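You operate a simulated robot arm through the tools that you are given. There is no shell and no other tool. Be economical: measure what you need, move in short steps, check, and stop when the job is done.

The job below is to be done with a simulated robot arm. You get a single attempt, and the scene is never put back.

Task
Scatter sugar pearls over the yellow cupcake and set it on the plate.
Fine: from the mill, only that kind, a full turn or so; the small white plate; swing the arm back to LOAD.

It is judged by the outcome, as a careful person would: the job done as asked, and still so three seconds after it is handed in. It fails if anything else is knocked over, pushed out of place, dropped, spilled or broken.

Robot
A 7-joint arm with a two-finger parallel gripper, fixed in place. Base frame: the origin is at the foot of the arm, x ahead of it, y to its left, z up; the work surface is at about z = 80. Units: cm, degrees, N and s.
Its first joint turns from -166.0 to 166.0 degrees. Payload 3.43 kg.
The TCP is the grasp point between the finger pads, 3.4 cm short of the fingertips. In the tool frame z runs along the fingers and y along their closing line. Largest opening 12.8 cm; finger width 2.4, thickness 1.2; the body of the gripper, 4.8 by 13 cm, starts 9.6 cm behind the TCP.
Orientation is that of the tool frame in the base frame, as a unit quaternion [w, x, y, z]. With the fingers straight down and closing along the base's y, the tool's x points along the base's -x, its y along +y and its z along -z.

Tools
- The arm moves only by the tool apply_moves. Its argument "increments" is a list of rows, each an object (a shift or turn left out is 0, a gripper value left out holds the last) with "xyz": the shift along the tool's x, y, z in mm, a list of three; "turn": the turn, a rotation vector about the tool's x, y, z in degrees, a list of three; "gripper": the opening in per cent of the stroke, from 0 (shut) to 100 (fully open). In form: [{"xyz": [dx, dy, dz], "turn": [rx, ry, rz], "gripper": gripper}, ...]. A call has 1 to 20 rows; each row is the pose to reach, as a shift and turn from the pose commanded when the call began, along the tool's axes at that moment. Rows are played at 5 a second. More than 5 cm and 8.6 degrees between two rows, or a gripper value outside its range, and nothing of the call is played. Where a pose cannot be reached the arm comes as near as it can. A force on the tool above 50 N (or 10 N above the force at the start of the call, whichever is more), or a blocked arm, ends the call early, and 0.2 s more pass. Each finger travels about 15.3 cm/s and halts on what it meets, pressing with about 32 N; the grip force reading is that of the motor and also rises with nothing between the fingers. The clock runs only during rows and for 0.2 s after the last one: add rows that repeat a pose to give the fingers time. It gives the time, the measured TCP pose, the force on the tool (base axes), the opening and the grip force at its end, in the units of the frame above (readings bear some noise), with the torque about the TCP (base axes, N m) and any sound that the robot's microphone picked up.
- Cameras (640 x 400 px; columns grow to the right, rows downward): "scene" is fixed at [4.93, 50.24, 140.1]; the picture's right is [-0.08, -1.00, 0.00], its down [-0.58, 0.05, -0.81] and it looks along [0.81, -0.06, -0.59] (base axes); focal length 306 px, centre (320, 200). "wrist" rides on the gripper at [7.6, -1.1, -16] in the tool frame; the picture's right is [0.15, 0.99, 0.00], its down [-0.88, 0.13, -0.46] and it looks along [-0.45, 0.07, 0.89] (tool axes); focal length 234 px, centre (320, 200). There is no depth. A picture from a camera that has moved, and an enlarged one, comes with that camera's place and axes in the base frame and with its lens. The place of the scene camera against the robot may be out by one fixed shift of up to 1.2 cm in any direction.
- snapshot(camera): a new picture of that camera. It takes no simulated time.
- close_up(camera, box): a new picture of the part [left, top, right, bottom] of that camera's present view, enlarged. It takes no simulated time.
- sign_off(): hands the job in; it is judged then, once.

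Work in short steps. Places have to be worked out from the pictures, the camera data and where the tool is seen: move nearer, look again, correct. Check each grasp and each placing, and mend what went wrong. You have 120 turns and 84 pictures in all, those below and enlarged ones among them. Open the gripper and draw the arm clear of the work before you hand the job in, unless the task says otherwise; then end with one line.

The tools are called after ">>>" as name(argument=value, ...) on one line, values as JSON. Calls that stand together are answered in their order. apply_moves: Moves the arm, as the interface text tells. Its arguments: {"type":"object","properties":{"increments":{"type":"array","items":{"type":"object","properties":{"xyz":{"type":"array","items":{"type":"number"}},"turn":{"type":"array","items":{"type":"number"}},"gripper":{"type":"number"}}}}},"required":["increments"]} The other tools are called the same way: snapshot (camera) takes a picture; close_up (camera, box) takes an enlarged picture of a part of a camera's view; sign_off () hands the job in.

At the start:

```text
time: 0.0
position: [56.38, 34.68, 121.51]
tool_rot: [-0.002, -0.001, 1.0, 0.0]
wrist_force: [-0.2, -0.5, 0.7]
ft_torque: [0.02, 0.01, 0.02]
finger_gap: 12.81
grip_force: 0.0
```

scene: 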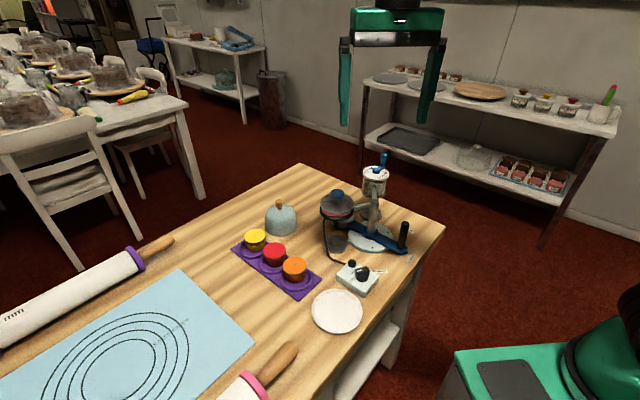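
wrist: 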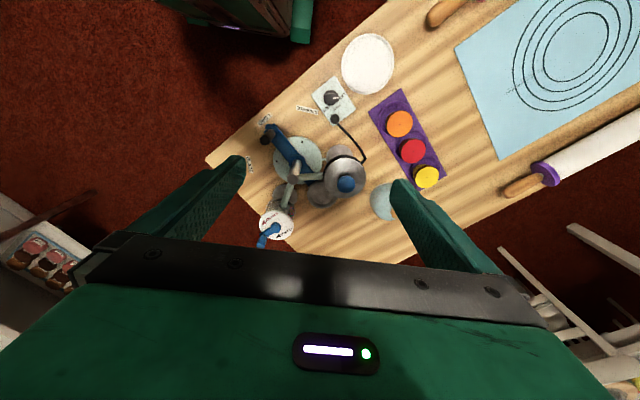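

I'll look closely at the work area first: cupcakes, mill device, labels, plate.

>>> close_up(camera="scene", box=[300, 140, 450, 300])

>>> close_up(camera="scene", box=[220, 190, 400, 340])

>>> close_up(camera="wrist", box=[230, 60, 390, 260])

```text
2.50 times, centred on (375, 220) of scene
camera zoom: at [4.93, 50.24, 140.1], right [-0.08, -1.0, 0.0], down [-0.58, 0.05, -0.81], along [0.81, -0.06, -0.59], focal length 764 px, centre (182, 150)
```

zoom: 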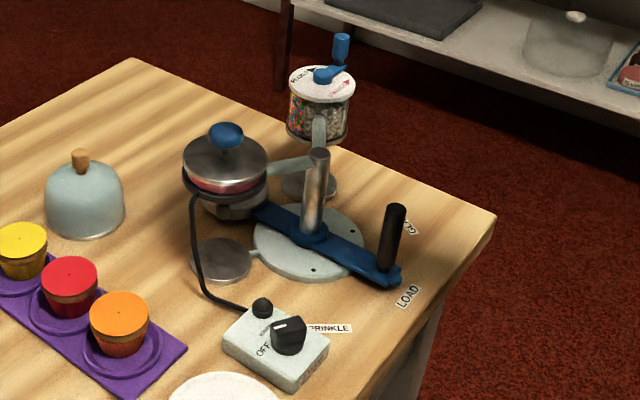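

```text
2.67 times, centred on (310, 265) of scene
camera zoom: at [4.93, 50.24, 140.1], right [-0.08, -1.0, 0.0], down [-0.58, 0.05, -0.81], along [0.81, -0.06, -0.59], focal length 815 px, centre (347, 27)
```

zoom: 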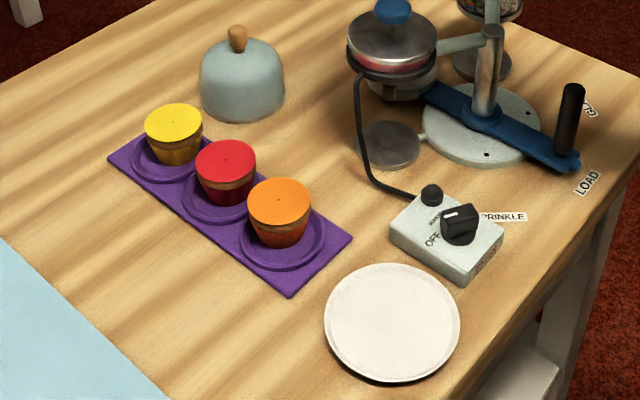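

```text
2.00 times, centred on (310, 160) of wrist
camera zoom: at [48.92, 33.46, 137.57], right [-0.15, 0.99, 0.0], down [0.88, 0.13, 0.45], along [0.45, 0.07, -0.89], focal length 468 px, centre (340, 280)
```

zoom: 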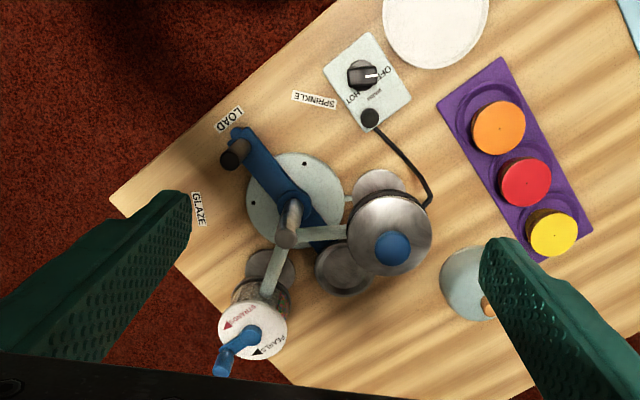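

The device has LOAD/GLAZE/SPRINKLE handle stops, with a mill whose lid names PEARLS and STRANDS with arrows. I zoom in on the lid and the carrier.

>>> close_up(camera="wrist", box=[240, 180, 320, 250])

>>> close_up(camera="scene", box=[340, 145, 410, 190])

>>> close_up(camera="wrist", box=[270, 120, 390, 220])

```text
5.71 times, centred on (280, 215) of wrist
camera zoom: at [48.92, 33.46, 137.57], right [-0.15, 0.99, 0.0], down [0.88, 0.13, 0.45], along [0.45, 0.07, -0.89], focal length 1338 px, centre (549, 114)
```

zoom: 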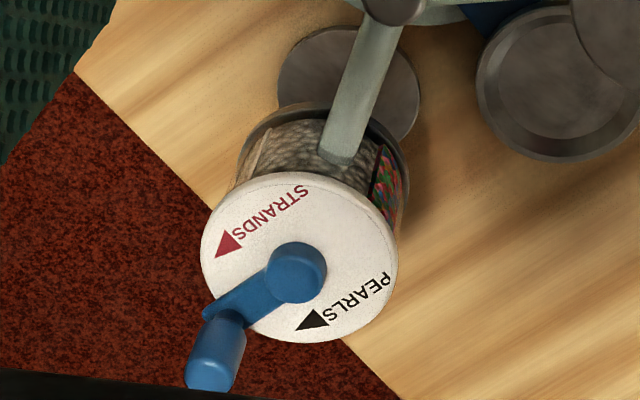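

```text
8.89 times, centred on (375, 168) of scene
camera zoom: at [4.93, 50.24, 140.1], right [-0.08, -1.0, 0.0], down [-0.58, 0.05, -0.81], along [0.81, -0.06, -0.59], focal length 2716 px, centre (-169, 489)
```

zoom: 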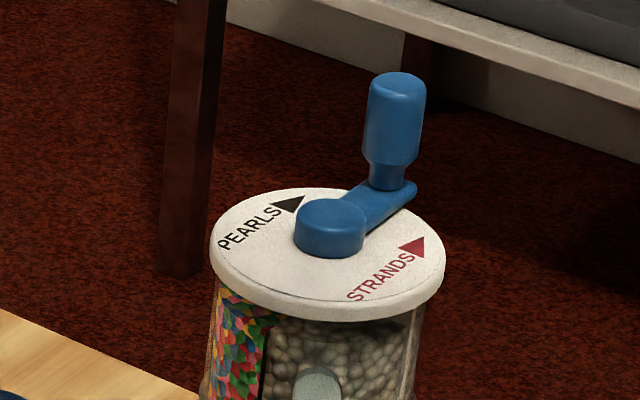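

```text
4.00 times, centred on (330, 170) of wrist
camera zoom: at [48.92, 33.46, 137.57], right [-0.15, 0.99, 0.0], down [0.88, 0.13, 0.45], along [0.45, 0.07, -0.89], focal length 937 px, centre (280, 320)
```

zoom: 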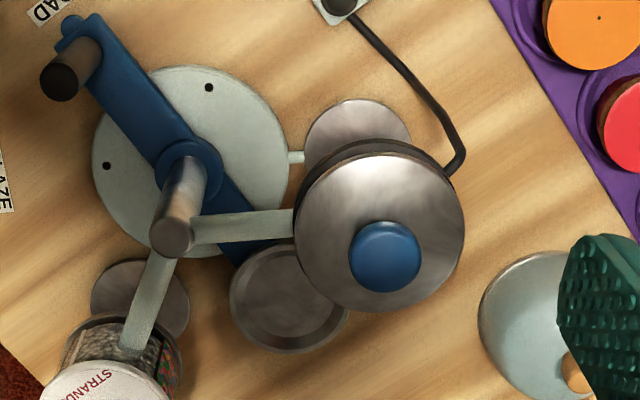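

PEARLS' arrow points clockwise seen from above. The carrier dish sits at the LOAD position, about (74, 38), and the yellow cupcake is at about (65.3, 61.4) with its top near z 86. I fly above the cupcake with the fingers turned to close across the tray row.

>>> apply_moves(increments=[{"xyz": [-11, 33, 16], "turn": [0, 0, -5.5]}, {"xyz": [-22, 67, 34], "turn": [0, 0, -11]}, {"xyz": [-33, 100, 50], "turn": [0, 0, -16.5]}, {"xyz": [-44, 133, 67], "turn": [0, 0, -22]}, {"xyz": [-55, 167, 84], "turn": [0, 0, -27.5]}, {"xyz": [-67, 200, 100], "turn": [0, 0, -33]}, {"xyz": [-78, 233, 118], "turn": [0, 0, -38.5]}, {"xyz": [-89, 267, 135], "turn": [0, 0, -44]}, {"xyz": [-89, 267, 135], "turn": [0, 0, -44]}])

>>> snapshot(camera="wrist")

```text
time: 2.0
position: [64.05, 61.62, 108.86]
tool_rot: [0.004, -0.375, 0.927, -0.002]
wrist_force: [-0.5, 0.1, -0.4]
ft_torque: [-0.01, 0.01, 0.02]
finger_gap: 12.79
grip_force: 0.1
```

```text
75 pictures are left
camera wrist: at [59.31, 55.53, 124.9], right [-0.79, 0.61, -0.01], down [0.54, 0.71, 0.46], along [0.29, 0.36, -0.89], focal length 234 px, centre (320, 200)
```

wrist: 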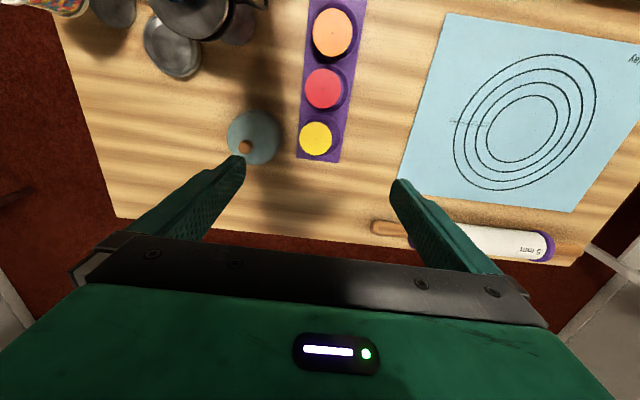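

Yellow cupcake at about (65.5, 61.7), with the cloche close beside one finger, so I narrow the opening to about 8 cm before descending partway. First I check whether the pose settles.

>>> apply_moves(increments=[{"xyz": [0, 0, 0], "gripper": 62}, {"xyz": [0, 0, 40], "gripper": 62}, {"xyz": [0, 0, 80], "gripper": 62}, {"xyz": [0, 0, 100], "gripper": 62}, {"xyz": [0, 0, 100], "gripper": 62}, {"xyz": [0, 0, 100], "gripper": 62}])

>>> snapshot(camera="wrist")

>>> snapshot(camera="scene")

```text
time: 3.4
position: [64.14, 61.48, 98.64]
tool_rot: [0.006, -0.375, 0.927, -0.001]
wrist_force: [0.1, -0.5, 0.7]
ft_torque: [-0.02, 0.01, -0.03]
finger_gap: 7.95
grip_force: 0.0
```

```text
74 pictures are left
camera wrist: at [59.35, 55.37, 114.67], right [-0.79, 0.61, -0.01], down [0.54, 0.7, 0.46], along [0.29, 0.36, -0.89], focal length 234 px, centre (320, 200)
```

wrist: 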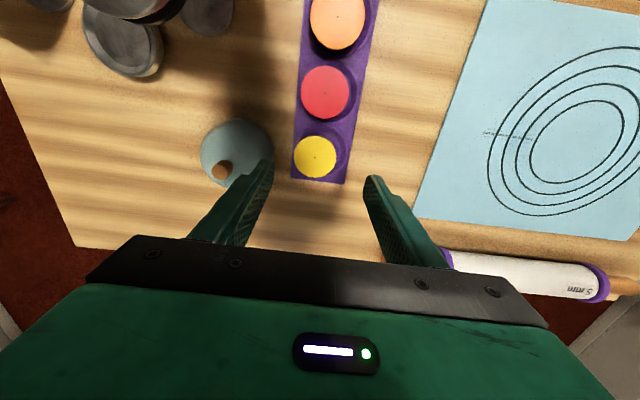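

```text
73 pictures are left
```

scene: 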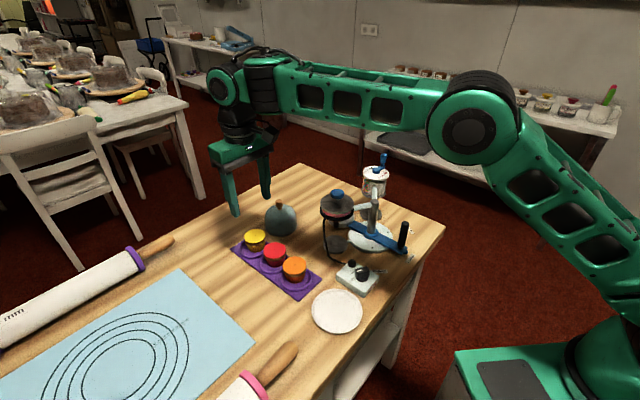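

The arm settles with about a 1 cm offset. Measured TCP is (64.1, 61.5) and the cupcake is at (65.5, 61.8). I correct that and descend to about z 90.

>>> apply_moves(increments=[{"xyz": [-12, -7, 0]}, {"xyz": [-12, -7, 40]}, {"xyz": [-12, -7, 75]}, {"xyz": [-12, -7, 75]}, {"xyz": [-12, -7, 75]}])

>>> snapshot(camera="wrist")

>>> close_up(camera="scene", box=[200, 150, 340, 310])

```text
time: 4.6
position: [65.43, 61.7, 91.4]
tool_rot: [0.005, -0.375, 0.927, -0.001]
wrist_force: [0.3, -0.4, 0.0]
ft_torque: [-0.03, -0.02, 0.0]
finger_gap: 7.94
grip_force: 0.0
```

```text
72 pictures are left
camera wrist: at [60.59, 55.58, 107.28], right [-0.79, 0.61, -0.01], down [0.54, 0.7, 0.46], along [0.29, 0.36, -0.89], focal length 234 px, centre (320, 200)
```

wrist: 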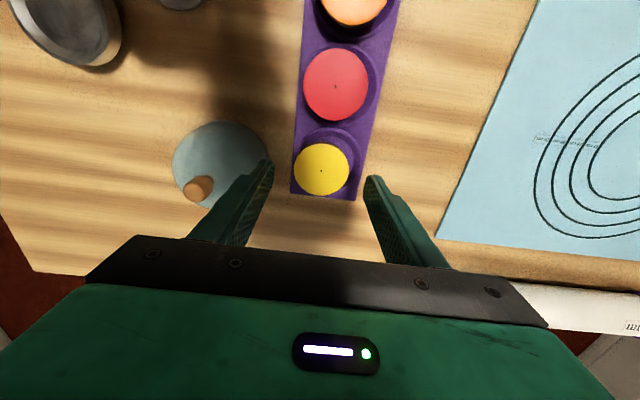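

```text
2.50 times, centred on (270, 230) of scene
camera zoom: at [4.93, 50.24, 140.1], right [-0.08, -1.0, 0.0], down [-0.58, 0.05, -0.81], along [0.81, -0.06, -0.59], focal length 764 px, centre (445, 125)
```

zoom: 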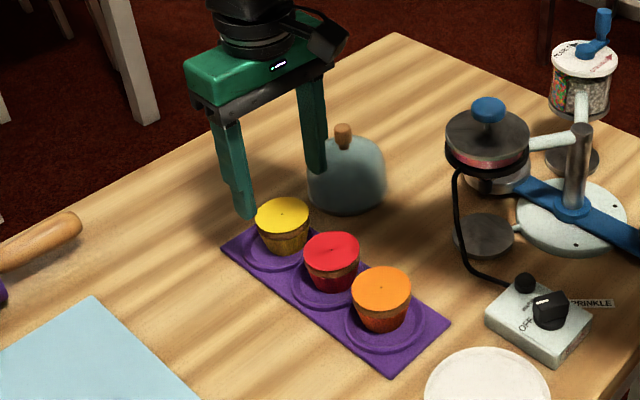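

Centred on the cupcake (65.5, 61.7). I narrow to about 7.2 cm for more room by the cloche, go down to about z 85.3, and close.

>>> apply_moves(increments=[{"xyz": [0, 0, 0], "gripper": 56}, {"xyz": [0, 0, 30], "gripper": 56}, {"xyz": [0, 0, 60], "gripper": 56}, {"xyz": [0, 0, 60], "gripper": 56}, {"xyz": [0, 0, 60], "gripper": 56}])

>>> close_up(camera="scene", box=[210, 190, 310, 290])

>>> snapshot(camera="wrist")

```text
time: 5.8
position: [65.5, 61.94, 85.28]
tool_rot: [0.005, -0.375, 0.927, -0.001]
wrist_force: [-0.1, -0.6, -0.4]
ft_torque: [-0.03, 0.0, 0.01]
finger_gap: 7.17
grip_force: 0.0
```

```text
4.00 times, centred on (260, 240) of scene
camera zoom: at [4.93, 50.24, 140.1], right [-0.08, -1.0, 0.0], down [-0.58, 0.05, -0.81], along [0.81, -0.06, -0.59], focal length 1222 px, centre (560, 40)
```

zoom: 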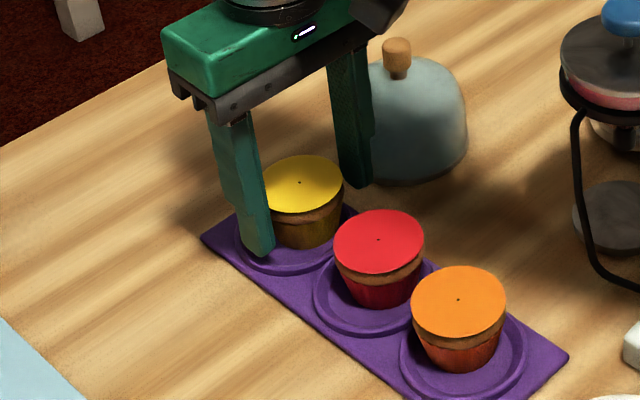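

```text
69 pictures are left
camera wrist: at [60.73, 55.72, 101.28], right [-0.79, 0.61, -0.01], down [0.54, 0.7, 0.46], along [0.29, 0.36, -0.89], focal length 234 px, centre (320, 200)
```

wrist: 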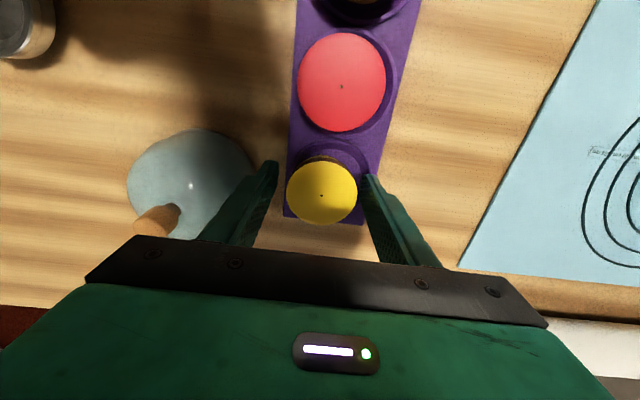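

Fingers straddle the cupcake well. I close gradually.

>>> apply_moves(increments=[{"gripper": 50}, {"gripper": 45}, {"gripper": 42}, {"gripper": 39}, {"gripper": 35}, {"gripper": 30}, {"gripper": 30}])

>>> snapshot(camera="wrist")

```text
time: 7.4
position: [65.46, 61.95, 85.26]
tool_rot: [0.005, -0.374, 0.927, -0.001]
wrist_force: [-2.1, 3.6, 3.0]
ft_torque: [0.1, 0.02, -0.01]
finger_gap: 5.42
grip_force: 31.8
```

```text
68 pictures are left
camera wrist: at [60.71, 55.74, 101.31], right [-0.79, 0.61, -0.01], down [0.54, 0.7, 0.46], along [0.29, 0.36, -0.89], focal length 234 px, centre (320, 200)
```

wrist: 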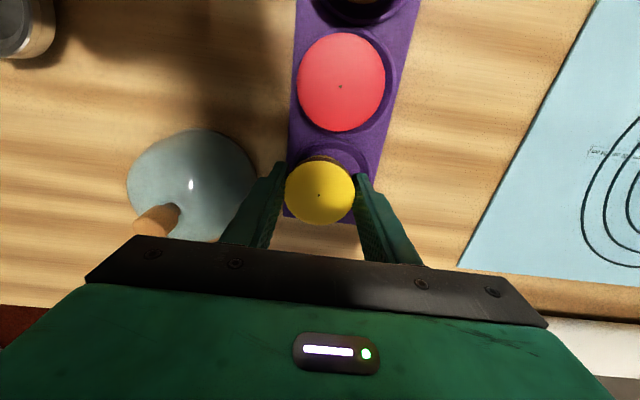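

Gripped at 5.4 cm. Now I lift slowly, then to about z 108.

>>> apply_moves(increments=[{"xyz": [0, 0, -10]}, {"xyz": [0, 0, -25]}, {"xyz": [0, 0, -50]}, {"xyz": [0, 0, -90]}, {"xyz": [0, 0, -130]}, {"xyz": [0, 0, -170]}, {"xyz": [0, 0, -210]}, {"xyz": [0, 0, -230]}, {"xyz": [0, 0, -230]}])

>>> snapshot(camera="wrist")

>>> close_up(camera="scene", box=[190, 60, 430, 300])

```text
time: 9.1
position: [64.39, 63.13, 108.67]
tool_rot: [0.024, -0.381, 0.924, 0.007]
wrist_force: [61.8, 44.4, -108.1]
ft_torque: [0.42, 6.01, 2.64]
finger_gap: 5.44
grip_force: 31.8
out of reach, approached as far as the arm can: row 8
stopped in row 8: the force on the tool passed its limit at 287 N (the readings are from after the stop); the commanded pose is now the measured one
```

```text
67 pictures are left
camera wrist: at [59.17, 56.45, 124.4], right [-0.8, 0.6, -0.01], down [0.52, 0.7, 0.5], along [0.31, 0.39, -0.87], focal length 234 px, centre (320, 200)
```

wrist: 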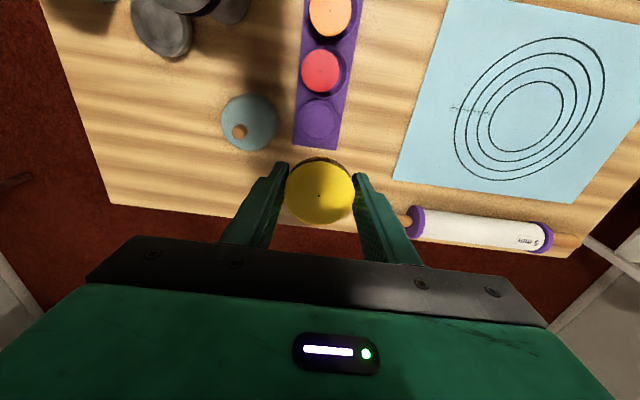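

```text
1.67 times, centred on (310, 180) of scene
camera zoom: at [4.93, 50.24, 140.1], right [-0.08, -1.0, 0.0], down [-0.58, 0.05, -0.81], along [0.81, -0.06, -0.59], focal length 509 px, centre (337, 233)
```

zoom: 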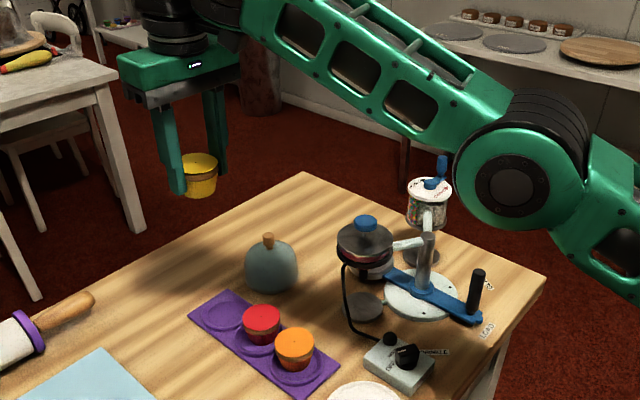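

The lift hit the arm's height limit at this far radius. The cupcake is still held, with about a 3° tilt. I come inward and slightly lower while straightening.

>>> apply_moves(increments=[{"xyz": [7, -12, 12], "turn": [0, 0.7, 0]}, {"xyz": [14, -24, 23], "turn": [0, 1.4, 0]}, {"xyz": [21, -36, 35], "turn": [0, 2.1, 0]}, {"xyz": [27, -47, 46], "turn": [0, 2.86, 0]}, {"xyz": [27, -47, 46], "turn": [0, 2.86, 0]}, {"xyz": [27, -47, 46], "turn": [0, 2.86, 0]}])

```text
time: 10.5
position: [65.83, 57.46, 103.77]
tool_rot: [-0.004, -0.378, 0.926, -0.005]
wrist_force: [0.3, 0.7, -0.2]
ft_torque: [0.03, 0.0, -0.01]
finger_gap: 5.44
grip_force: 32.2
```

Straight again. Now I move over the carrier at about (74.5, 38.2), turning the closing line to lie radially (44°).

>>> apply_moves(increments=[{"xyz": [7, -18, 0], "turn": [0, 0, 8.2]}, {"xyz": [13, -36, 0], "turn": [0, 0, 16.4]}, {"xyz": [20, -54, 0], "turn": [0, 0, 24.6]}, {"xyz": [27, -72, -1], "turn": [0, 0, 32.8]}, {"xyz": [33, -90, -1], "turn": [0, 0, 41]}, {"xyz": [40, -108, -1], "turn": [0, 0, 49.2]}, {"xyz": [46, -126, -1], "turn": [0, 0, 57.4]}, {"xyz": [53, -144, -1], "turn": [0, 0, 65.6]}, {"xyz": [60, -162, -2], "turn": [0, 0, 73.8]}, {"xyz": [66, -180, -2], "turn": [0, 0, 82]}, {"xyz": [73, -198, -2], "turn": [0, 0, 90.2]}, {"xyz": [73, -198, -2], "turn": [0, 0, 90.2]}, {"xyz": [73, -198, -2], "turn": [0, 0, 90.2]}])

>>> snapshot(camera="wrist")

>>> close_up(camera="scene", box=[280, 100, 440, 280])

```text
time: 13.3
position: [74.46, 38.22, 104.0]
tool_rot: [0.002, 0.388, 0.921, -0.007]
wrist_force: [0.2, 0.1, -1.9]
ft_torque: [0.01, -0.04, 0.01]
finger_gap: 5.42
grip_force: 32.2
```

```text
65 pictures are left
camera wrist: at [68.49, 43.02, 120.07], right [0.61, 0.79, -0.01], down [0.71, -0.54, 0.46], along [0.36, -0.29, -0.89], focal length 234 px, centre (320, 200)
```

wrist: 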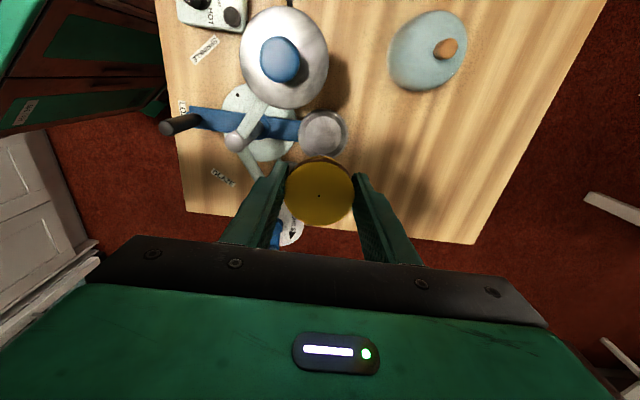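

```text
2.22 times, centred on (360, 190) of scene
camera zoom: at [4.93, 50.24, 140.1], right [-0.08, -1.0, 0.0], down [-0.58, 0.05, -0.81], along [0.81, -0.06, -0.59], focal length 679 px, centre (231, 222)
```

zoom: 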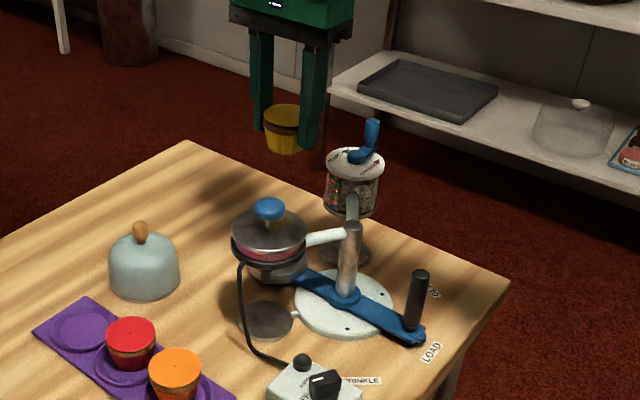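

The dish is almost exactly beneath (about (74.5, 38.4)). I check dish shape and pot and mill clearance before descending.

>>> close_up(camera="wrist", box=[220, 60, 400, 260])

>>> apply_moves(increments=[{"xyz": [0, 0, 30]}, {"xyz": [0, 0, 60]}, {"xyz": [0, 0, 90]}, {"xyz": [0, 0, 90]}, {"xyz": [0, 0, 90]}])

>>> snapshot(camera="wrist")

>>> close_up(camera="scene", box=[290, 110, 430, 270])

```text
2.00 times, centred on (310, 160) of wrist
camera zoom: at [68.49, 43.02, 120.07], right [0.61, 0.79, -0.01], down [0.71, -0.54, 0.46], along [0.36, -0.29, -0.89], focal length 468 px, centre (340, 280)
```

zoom: 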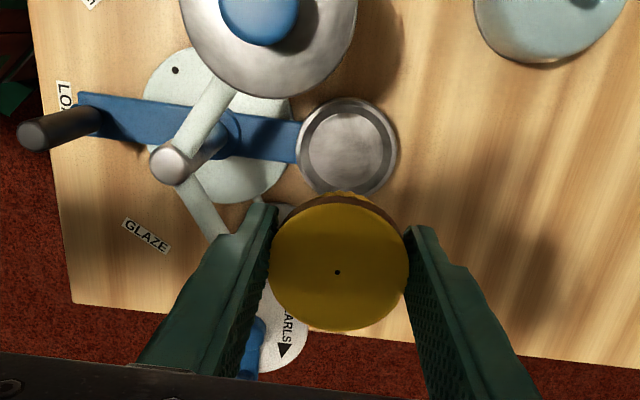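

```text
time: 14.5
position: [74.4, 38.19, 95.03]
tool_rot: [0.002, 0.389, 0.921, -0.006]
wrist_force: [0.1, 0.0, -0.9]
ft_torque: [0.01, -0.04, 0.0]
finger_gap: 5.41
grip_force: 31.9
```

```text
62 pictures are left
camera wrist: at [68.45, 42.94, 111.01], right [0.61, 0.79, -0.01], down [0.71, -0.53, 0.46], along [0.36, -0.29, -0.89], focal length 234 px, centre (320, 200)
```

wrist: 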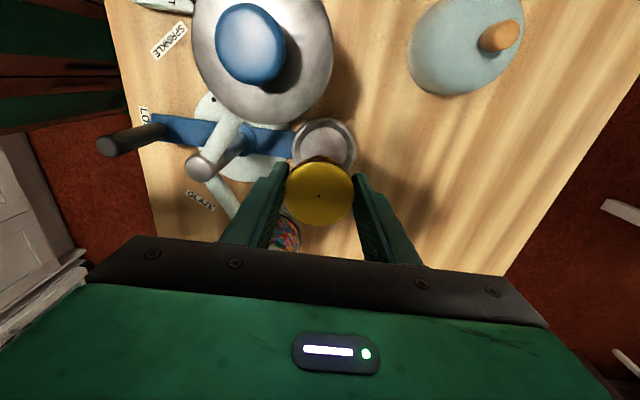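

```text
2.50 times, centred on (360, 190) of scene
camera zoom: at [4.93, 50.24, 140.1], right [-0.08, -1.0, 0.0], down [-0.58, 0.05, -0.81], along [0.81, -0.06, -0.59], focal length 764 px, centre (220, 225)
```

zoom: 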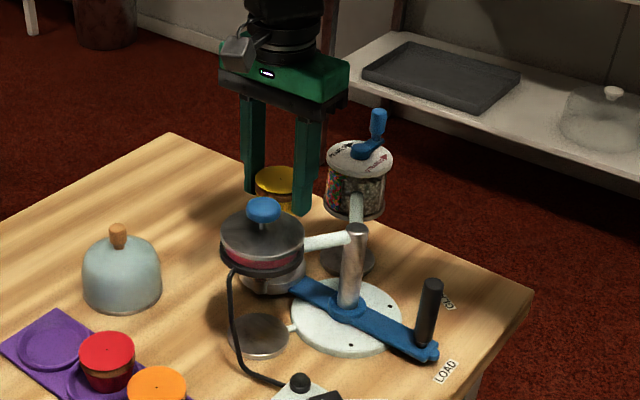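

Clearances look fine. The dish centre seems about 0.4 cm toward +y of the cupcake, so I shift slightly and go down to z ~90.

>>> apply_moves(increments=[{"xyz": [3, 3, 15]}, {"xyz": [3, 3, 35]}, {"xyz": [3, 3, 50]}, {"xyz": [3, 3, 50]}, {"xyz": [3, 3, 50]}])

>>> close_up(camera="wrist", box=[180, 60, 460, 260])

>>> close_up(camera="scene", box=[310, 140, 410, 250])

```text
time: 15.7
position: [74.45, 38.5, 90.13]
tool_rot: [0.002, 0.389, 0.921, -0.005]
wrist_force: [0.0, -0.6, -0.3]
ft_torque: [0.01, 0.0, 0.01]
finger_gap: 5.4
grip_force: 32.0
```

```text
2.00 times, centred on (320, 160) of wrist
camera zoom: at [68.38, 43.3, 106.05], right [0.61, 0.79, -0.01], down [0.71, -0.53, 0.46], along [0.36, -0.29, -0.89], focal length 468 px, centre (320, 280)
```

zoom: 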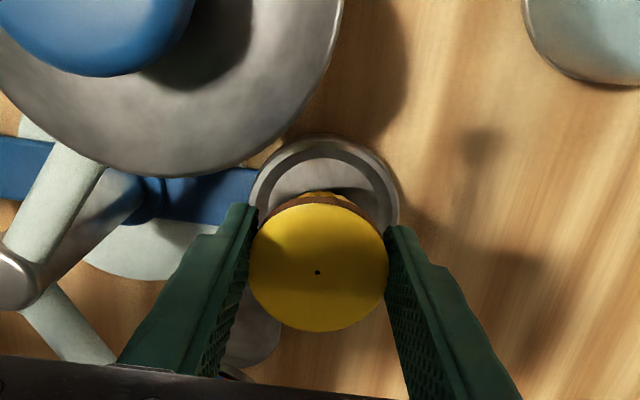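

```text
3.64 times, centred on (360, 195) of scene
camera zoom: at [4.93, 50.24, 140.1], right [-0.08, -1.0, 0.0], down [-0.58, 0.05, -0.81], along [0.81, -0.06, -0.59], focal length 1111 px, centre (174, 218)
```

zoom: 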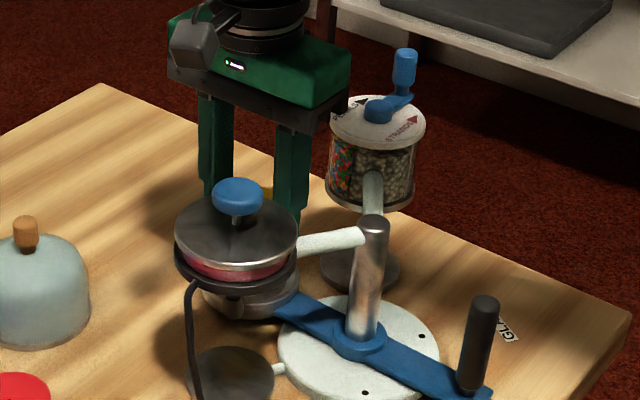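

Dish centre about (74.2, 38.85). I shift 3 mm and lower in small steps while watching force.

>>> apply_moves(increments=[{"xyz": [3, 2, 5]}, {"xyz": [3, 2, 12]}, {"xyz": [3, 2, 18]}, {"xyz": [3, 2, 18]}])

>>> close_up(camera="wrist", box=[240, 100, 400, 240])

```text
time: 16.7
position: [74.33, 38.85, 88.22]
tool_rot: [0.002, 0.389, 0.921, -0.006]
wrist_force: [-0.3, 0.9, -0.9]
ft_torque: [-0.03, 0.03, 0.01]
finger_gap: 5.44
grip_force: 32.2
```

```text
2.86 times, centred on (320, 170) of wrist
camera zoom: at [68.33, 43.61, 104.2], right [0.61, 0.79, -0.01], down [0.71, -0.53, 0.46], along [0.36, -0.29, -0.89], focal length 669 px, centre (320, 286)
```

zoom: 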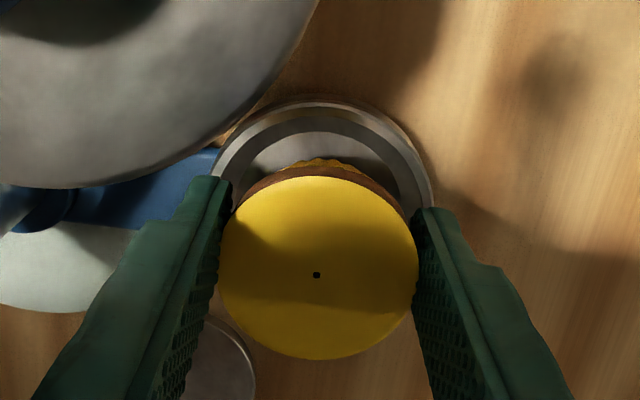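

Centred now. I continue down slowly.

>>> apply_moves(increments=[{"xyz": [0, 1, 3]}, {"xyz": [0, 1, 6]}, {"xyz": [0, 1, 9]}])

```text
time: 17.5
position: [74.47, 38.93, 87.44]
tool_rot: [0.002, 0.389, 0.921, -0.006]
wrist_force: [0.3, -0.5, -0.7]
ft_torque: [0.03, -0.02, -0.01]
finger_gap: 5.41
grip_force: 32.5
```

>>> apply_moves(increments=[{"xyz": [0, 0, 2]}, {"xyz": [0, 0, 4]}, {"xyz": [0, 0, 6]}])

>>> close_up(camera="wrist", box=[240, 100, 400, 240])

>>> close_up(camera="scene", box=[310, 140, 410, 250])

```text
time: 18.3
position: [74.35, 38.94, 86.78]
tool_rot: [0.002, 0.389, 0.921, -0.006]
wrist_force: [-0.9, 0.1, 1.6]
ft_torque: [-0.03, 0.06, -0.03]
finger_gap: 5.41
grip_force: 32.4
```

```text
2.86 times, centred on (320, 170) of wrist
camera zoom: at [68.41, 43.66, 102.79], right [0.61, 0.79, -0.01], down [0.71, -0.53, 0.46], along [0.36, -0.29, -0.89], focal length 669 px, centre (320, 286)
```

zoom: 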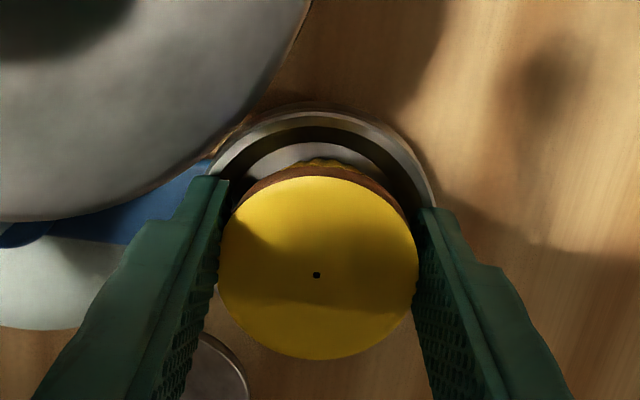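

```text
3.64 times, centred on (360, 195) of scene
camera zoom: at [4.93, 50.24, 140.1], right [-0.08, -1.0, 0.0], down [-0.58, 0.05, -0.81], along [0.81, -0.06, -0.59], focal length 1111 px, centre (174, 218)
```

zoom: 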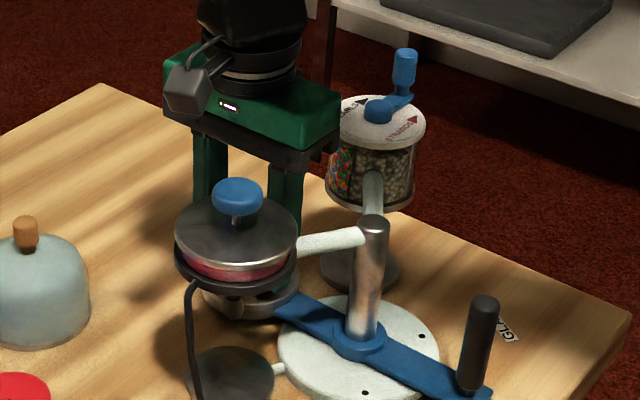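

Nearly there; slow steps again.

>>> apply_moves(increments=[{"xyz": [0, 0, 1.5]}, {"xyz": [0, 0, 3]}, {"xyz": [0, 0, 3]}])

>>> apply_moves(increments=[{"xyz": [0, 0, 1.5]}, {"xyz": [0, 0, 3]}, {"xyz": [0, 0, 3]}])

```text
time: 19.1
position: [74.47, 38.98, 86.64]
tool_rot: [0.003, 0.389, 0.921, -0.005]
wrist_force: [1.1, -1.2, 28.9]
ft_torque: [-0.01, 0.04, 0.0]
finger_gap: 5.41
grip_force: 31.8
```

```text
time: 19.9
position: [74.39, 39.06, 86.33]
tool_rot: [0.003, 0.39, 0.921, -0.005]
wrist_force: [7.1, 5.8, 28.1]
ft_torque: [0.09, -0.15, 0.01]
finger_gap: 5.41
grip_force: 32.0
```

Contact at z≈86.6. I ease the pressure by 2 mm and open the gripper modestly.

>>> apply_moves(increments=[{"xyz": [0, 0, -3]}, {"xyz": [0, 0, -4]}, {"xyz": [0, 0, -4], "gripper": 44}, {"xyz": [0, 0, -4], "gripper": 50}, {"xyz": [0, 0, -4], "gripper": 56}, {"xyz": [0, 0, -4], "gripper": 56}])

>>> close_up(camera="wrist", box=[240, 100, 400, 240])

```text
time: 21.3
position: [74.46, 38.89, 86.51]
tool_rot: [0.002, 0.39, 0.921, -0.006]
wrist_force: [0.5, 0.0, 0.3]
ft_torque: [0.0, 0.0, 0.01]
finger_gap: 7.15
grip_force: 0.1
```

```text
2.86 times, centred on (320, 170) of wrist
camera zoom: at [68.37, 43.73, 102.55], right [0.61, 0.79, -0.01], down [0.71, -0.53, 0.46], along [0.36, -0.29, -0.89], focal length 669 px, centre (320, 286)
```

zoom: 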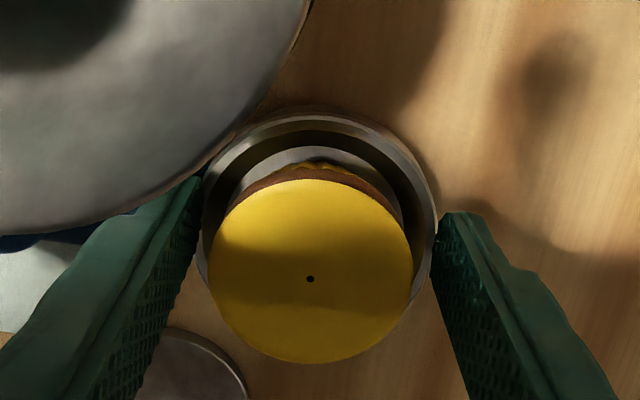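

The cupcake sits in the dish. I rise straight up clear and look.

>>> apply_moves(increments=[{"xyz": [0, 0, -15]}, {"xyz": [0, 0, -40]}, {"xyz": [0, 0, -80]}, {"xyz": [0, 0, -120]}, {"xyz": [0, 0, -160]}, {"xyz": [0, 0, -190]}, {"xyz": [0, 0, -190]}])

>>> snapshot(camera="wrist")

>>> close_up(camera="wrist", box=[180, 60, 400, 240])

```text
time: 22.9
position: [74.44, 39.12, 105.79]
tool_rot: [0.002, 0.39, 0.921, -0.007]
wrist_force: [1.1, -0.4, -0.3]
ft_torque: [-0.01, 0.01, -0.02]
finger_gap: 7.16
grip_force: 0.0
```

```text
54 pictures are left
camera wrist: at [68.42, 43.89, 121.77], right [0.61, 0.79, -0.01], down [0.71, -0.53, 0.46], along [0.36, -0.29, -0.89], focal length 234 px, centre (320, 200)
```

wrist: 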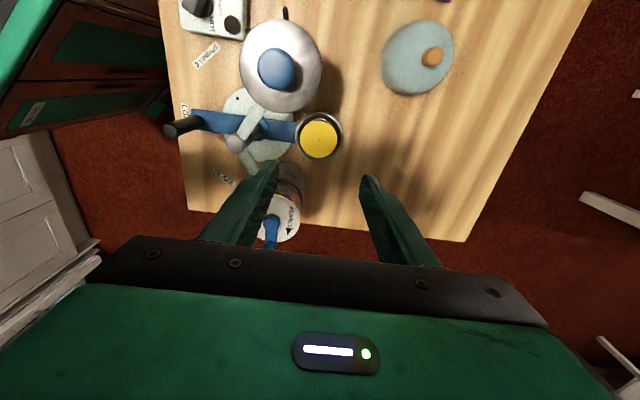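

```text
2.22 times, centred on (290, 150) of wrist
camera zoom: at [68.42, 43.89, 121.77], right [0.61, 0.79, -0.01], down [0.71, -0.53, 0.46], along [0.36, -0.29, -0.89], focal length 520 px, centre (387, 311)
```

zoom: 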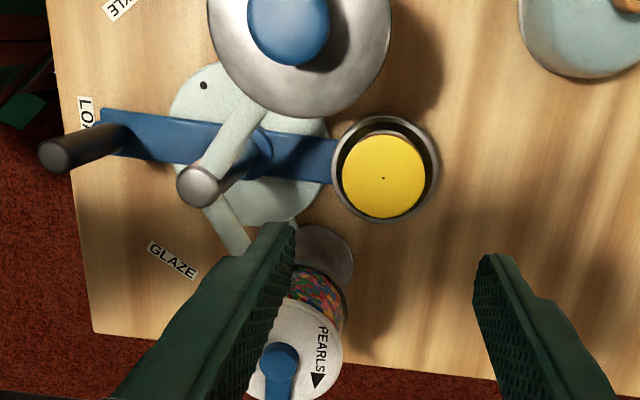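

Cupcake is nicely seated in the carrier. The swing handle stands at about (61.1, 24.4), z 83–91.5, with the pivot near (67.7, 31.4). I fly over the handle and turn the fingers to close tangentially.

>>> apply_moves(increments=[{"xyz": [0, 0, -22]}, {"xyz": [-1, -18, -22], "turn": [0, 0, -8.5]}, {"xyz": [-2, -36, -22], "turn": [0, 0, -17]}, {"xyz": [-3, -54, -22], "turn": [0, 0, -25.5]}, {"xyz": [-4, -72, -22], "turn": [0, 0, -34]}, {"xyz": [-6, -90, -22], "turn": [0, 0, -42.5]}, {"xyz": [-7, -108, -22], "turn": [0, 0, -51]}, {"xyz": [-8, -126, -22], "turn": [0, 0, -59.5]}, {"xyz": [-9, -144, -22], "turn": [0, 0, -68]}, {"xyz": [-11, -162, -22], "turn": [0, 0, -76.5]}, {"xyz": [-12, -180, -22], "turn": [0, 0, -85]}, {"xyz": [-13, -198, -22], "turn": [0, 0, -93]}, {"xyz": [-13, -198, -22], "turn": [0, 0, -93]}, {"xyz": [-13, -198, -22], "turn": [0, 0, -93]}])

>>> snapshot(camera="wrist")

>>> close_up(camera="scene", box=[300, 120, 460, 300])

```text
time: 25.9
position: [61.17, 24.41, 107.94]
tool_rot: [-0.003, -0.402, 0.916, -0.006]
wrist_force: [-0.6, 0.6, -0.4]
ft_torque: [0.0, 0.01, -0.02]
finger_gap: 7.16
grip_force: 0.1
```

```text
52 pictures are left
camera wrist: at [56.92, 18.17, 124.09], right [-0.83, 0.56, -0.01], down [0.5, 0.74, 0.45], along [0.26, 0.37, -0.89], focal length 234 px, centre (320, 200)
```

wrist: 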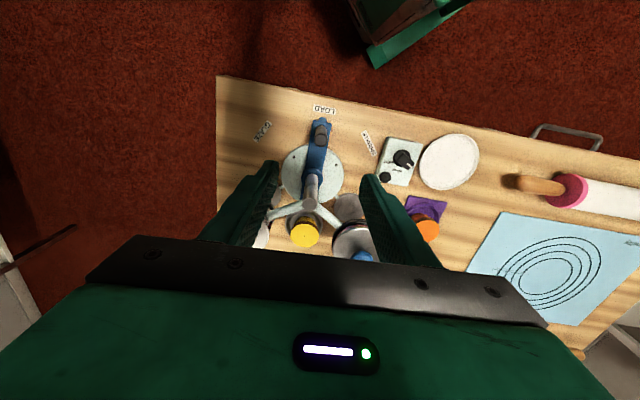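

```text
2.22 times, centred on (380, 210) of scene
camera zoom: at [4.93, 50.24, 140.1], right [-0.08, -1.0, 0.0], down [-0.58, 0.05, -0.81], along [0.81, -0.06, -0.59], focal length 679 px, centre (187, 178)
```

zoom: 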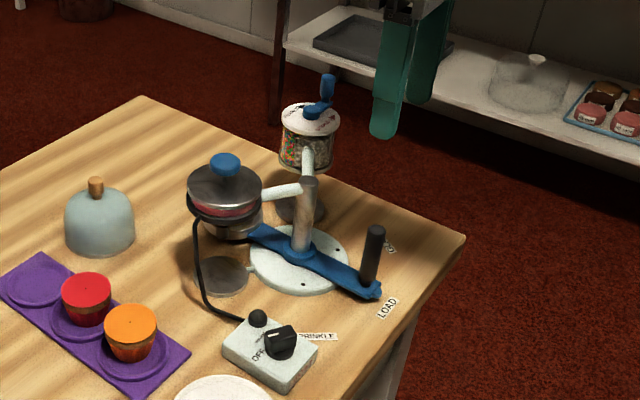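

>>> close_up(camera="wrist", box=[220, 80, 420, 260])

```text
2.22 times, centred on (320, 170) of wrist
camera zoom: at [56.92, 18.17, 124.09], right [-0.83, 0.56, -0.01], down [0.5, 0.74, 0.45], along [0.26, 0.37, -0.89], focal length 520 px, centre (320, 267)
```

zoom: 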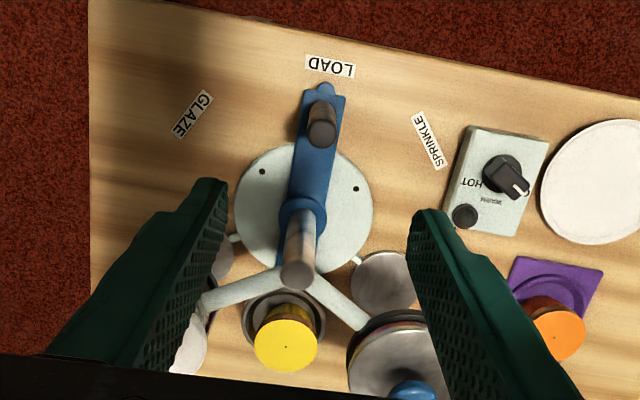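

Handle is at about (61.1, 24.05), right under the fingers, and the detent dots suggest ±53° stations. I descend to z 90 around the handle.

>>> apply_moves(increments=[{"xyz": [3, -2, 40]}, {"xyz": [3, -2, 80]}, {"xyz": [3, -2, 120]}, {"xyz": [3, -2, 150]}, {"xyz": [3, -2, 179]}, {"xyz": [3, -2, 179]}])

>>> snapshot(camera="wrist")

>>> close_up(camera="scene", box=[300, 120, 460, 300])

```text
time: 27.3
position: [60.87, 23.57, 89.88]
tool_rot: [-0.003, -0.4, 0.917, -0.005]
wrist_force: [0.4, 0.2, 0.8]
ft_torque: [-0.01, 0.02, -0.01]
finger_gap: 7.14
grip_force: 0.1
```

```text
49 pictures are left
camera wrist: at [56.6, 17.49, 106.1], right [-0.83, 0.56, -0.01], down [0.5, 0.74, 0.45], along [0.26, 0.37, -0.89], focal length 234 px, centre (320, 200)
```

wrist: 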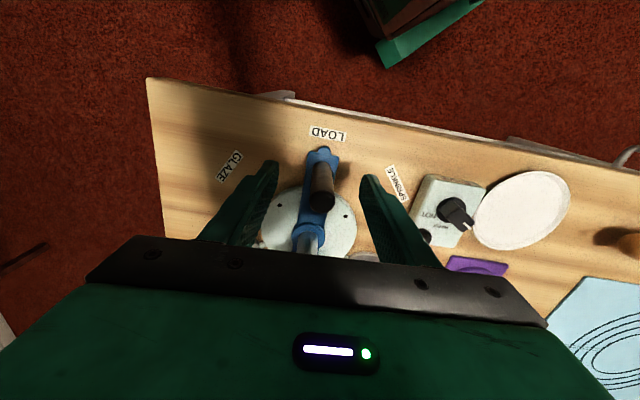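

```text
2.22 times, centred on (380, 210) of scene
camera zoom: at [4.93, 50.24, 140.1], right [-0.08, -1.0, 0.0], down [-0.58, 0.05, -0.81], along [0.81, -0.06, -0.59], focal length 679 px, centre (187, 178)
```

zoom: 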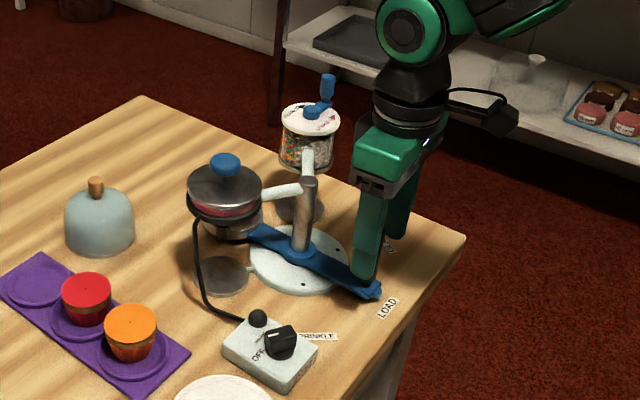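

The handle is between the fingers. Closing gently.

>>> apply_moves(increments=[{"gripper": 45}, {"gripper": 36}, {"gripper": 28}, {"gripper": 20}, {"gripper": 14}, {"gripper": 10}, {"gripper": 10}])

>>> close_up(camera="wrist", box=[220, 100, 420, 260])

```text
time: 28.9
position: [60.97, 23.74, 89.91]
tool_rot: [-0.003, -0.401, 0.916, -0.006]
wrist_force: [-0.3, 1.2, -0.6]
ft_torque: [1.1, 1.1, 0.01]
finger_gap: 1.94
grip_force: 45.5
```

```text
2.50 times, centred on (320, 180) of wrist
camera zoom: at [56.61, 17.5, 106.13], right [-0.83, 0.56, -0.01], down [0.5, 0.74, 0.45], along [0.26, 0.37, -0.9], focal length 585 px, centre (320, 250)
```

zoom: 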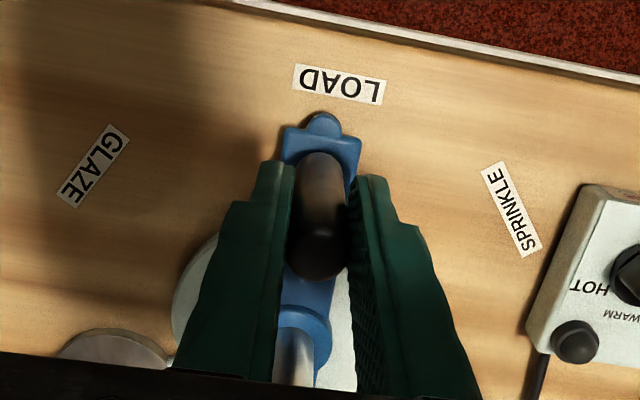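

Handle gripped (1.94 cm), and the bar's tip serves as a pointer to the labels. I swing the first 12° toward SPRINKLE about the pivot and watch the forces.

>>> apply_moves(increments=[{"xyz": [0, 5, 0], "turn": [0, 0, 3]}, {"xyz": [-0.3, 9.9, 0], "turn": [0, 0, 6]}, {"xyz": [-0.9, 14.9, 0], "turn": [0, 0, 9]}, {"xyz": [-1.7, 19.8, 0], "turn": [0, 0, 12]}, {"xyz": [-1.7, 19.8, 0], "turn": [0, 0, 12]}])

>>> close_up(camera="wrist", box=[220, 100, 420, 260])

```text
time: 30.1
position: [59.5, 25.28, 89.97]
tool_rot: [-0.002, -0.303, 0.953, -0.006]
wrist_force: [-12.3, -7.2, 5.7]
ft_torque: [0.97, 1.38, 0.04]
finger_gap: 1.96
grip_force: 45.1
```

```text
2.50 times, centred on (320, 180) of wrist
camera zoom: at [54.07, 20.07, 106.13], right [-0.69, 0.72, -0.01], down [0.65, 0.62, 0.45], along [0.33, 0.3, -0.89], focal length 585 px, centre (320, 250)
```

zoom: 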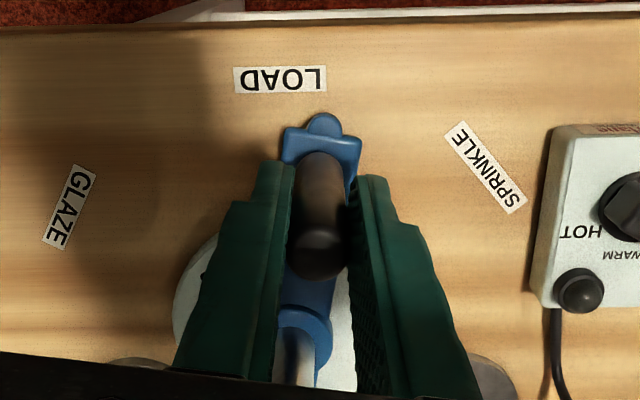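

Moving smoothly with a slight outward radial force; I continue 36° more with about 1 mm correction.

>>> apply_moves(increments=[{"xyz": [1, 5, 0], "turn": [0, 0, 3]}, {"xyz": [0.7, 9.9, 0], "turn": [0, 0, 6]}, {"xyz": [0.1, 14.9, 0], "turn": [0, 0, 9]}, {"xyz": [-0.7, 19.8, 0], "turn": [0, 0, 12]}, {"xyz": [-1.7, 24.6, 0], "turn": [0, 0, 15]}, {"xyz": [-3, 29.5, 0], "turn": [0, 0, 18]}, {"xyz": [-4.6, 34.2, 0], "turn": [0, 0, 21]}, {"xyz": [-6.4, 38.8, 0], "turn": [0, 0, 24]}, {"xyz": [-8.4, 43.4, 0], "turn": [0, 0, 27]}, {"xyz": [-10.7, 47.8, 0], "turn": [0, 0, 30]}, {"xyz": [-13.2, 52.1, 0], "turn": [0, 0, 33]}, {"xyz": [-16, 56.2, 0], "turn": [0, 0, 36]}, {"xyz": [-16, 56.2, 0], "turn": [0, 0, 36]}])

>>> snapshot(camera="wrist")

>>> close_up(camera="scene", box=[300, 120, 460, 300])

```text
time: 32.9
position: [57.86, 30.8, 89.96]
tool_rot: [0.001, 0.007, 1.0, -0.007]
wrist_force: [-0.8, 0.3, -2.2]
ft_torque: [1.69, -0.19, 0.0]
finger_gap: 1.96
grip_force: 44.7
```

```text
45 pictures are left
camera wrist: at [50.26, 29.9, 106.06], right [-0.13, 0.99, -0.01], down [0.88, 0.12, 0.45], along [0.45, 0.05, -0.89], focal length 234 px, centre (320, 200)
```

wrist: 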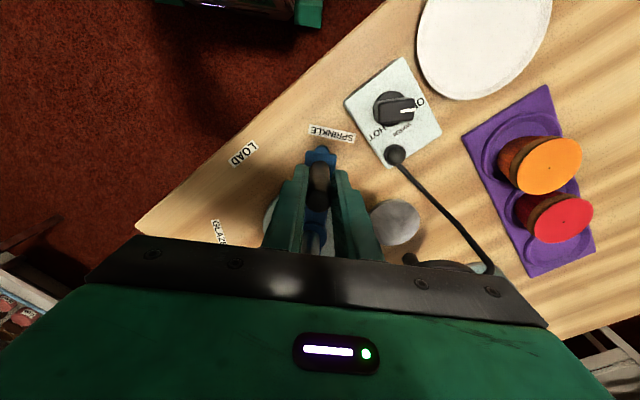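

```text
2.22 times, centred on (380, 210) of scene
camera zoom: at [4.93, 50.24, 140.1], right [-0.08, -1.0, 0.0], down [-0.58, 0.05, -0.81], along [0.81, -0.06, -0.59], focal length 679 px, centre (187, 178)
```

zoom: 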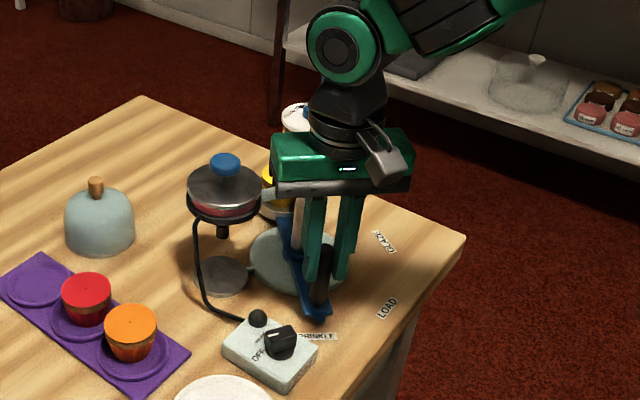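

The pointer is nearly at SPRINKLE. I move on by small steps, watching for a stop or detent.

>>> apply_moves(increments=[{"xyz": [0, 2.5, 0], "turn": [0, 0, 1.5]}, {"xyz": [-0.1, 5, 0], "turn": [0, 0, 3]}, {"xyz": [-0.1, 5, 0], "turn": [0, 0, 3]}])

>>> apply_moves(increments=[{"xyz": [0, 1.7, 0], "turn": [0, 0, 1]}, {"xyz": [-0.1, 3.3, 0], "turn": [0, 0, 2]}, {"xyz": [-0.1, 3.3, 0], "turn": [0, 0, 2]}])

>>> close_up(camera="wrist", box=[220, 100, 420, 260])

```text
time: 33.7
position: [57.85, 31.32, 90.05]
tool_rot: [0.0, 0.033, 0.999, -0.006]
wrist_force: [-3.2, 1.0, -3.8]
ft_torque: [1.67, -0.33, 0.01]
finger_gap: 1.95
grip_force: 45.2
```

```text
time: 34.5
position: [57.81, 31.64, 89.97]
tool_rot: [0.0, 0.051, 0.999, -0.004]
wrist_force: [-4.0, 1.0, 3.6]
ft_torque: [1.73, 0.17, 0.03]
finger_gap: 1.98
grip_force: 44.6
```

```text
2.50 times, centred on (320, 180) of wrist
camera zoom: at [50.24, 31.43, 106.05], right [-0.05, 1.0, -0.01], down [0.89, 0.05, 0.45], along [0.45, 0.01, -0.89], focal length 585 px, centre (320, 250)
```

zoom: 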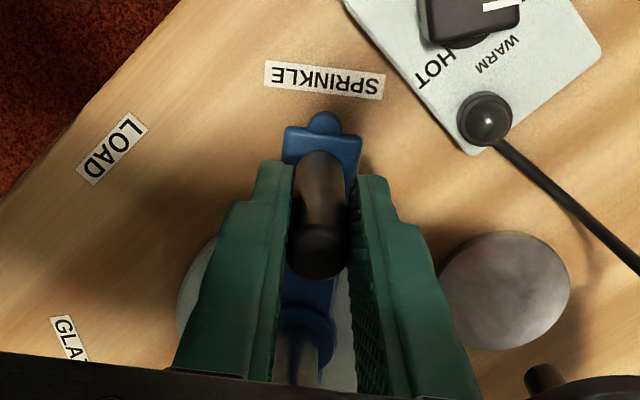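

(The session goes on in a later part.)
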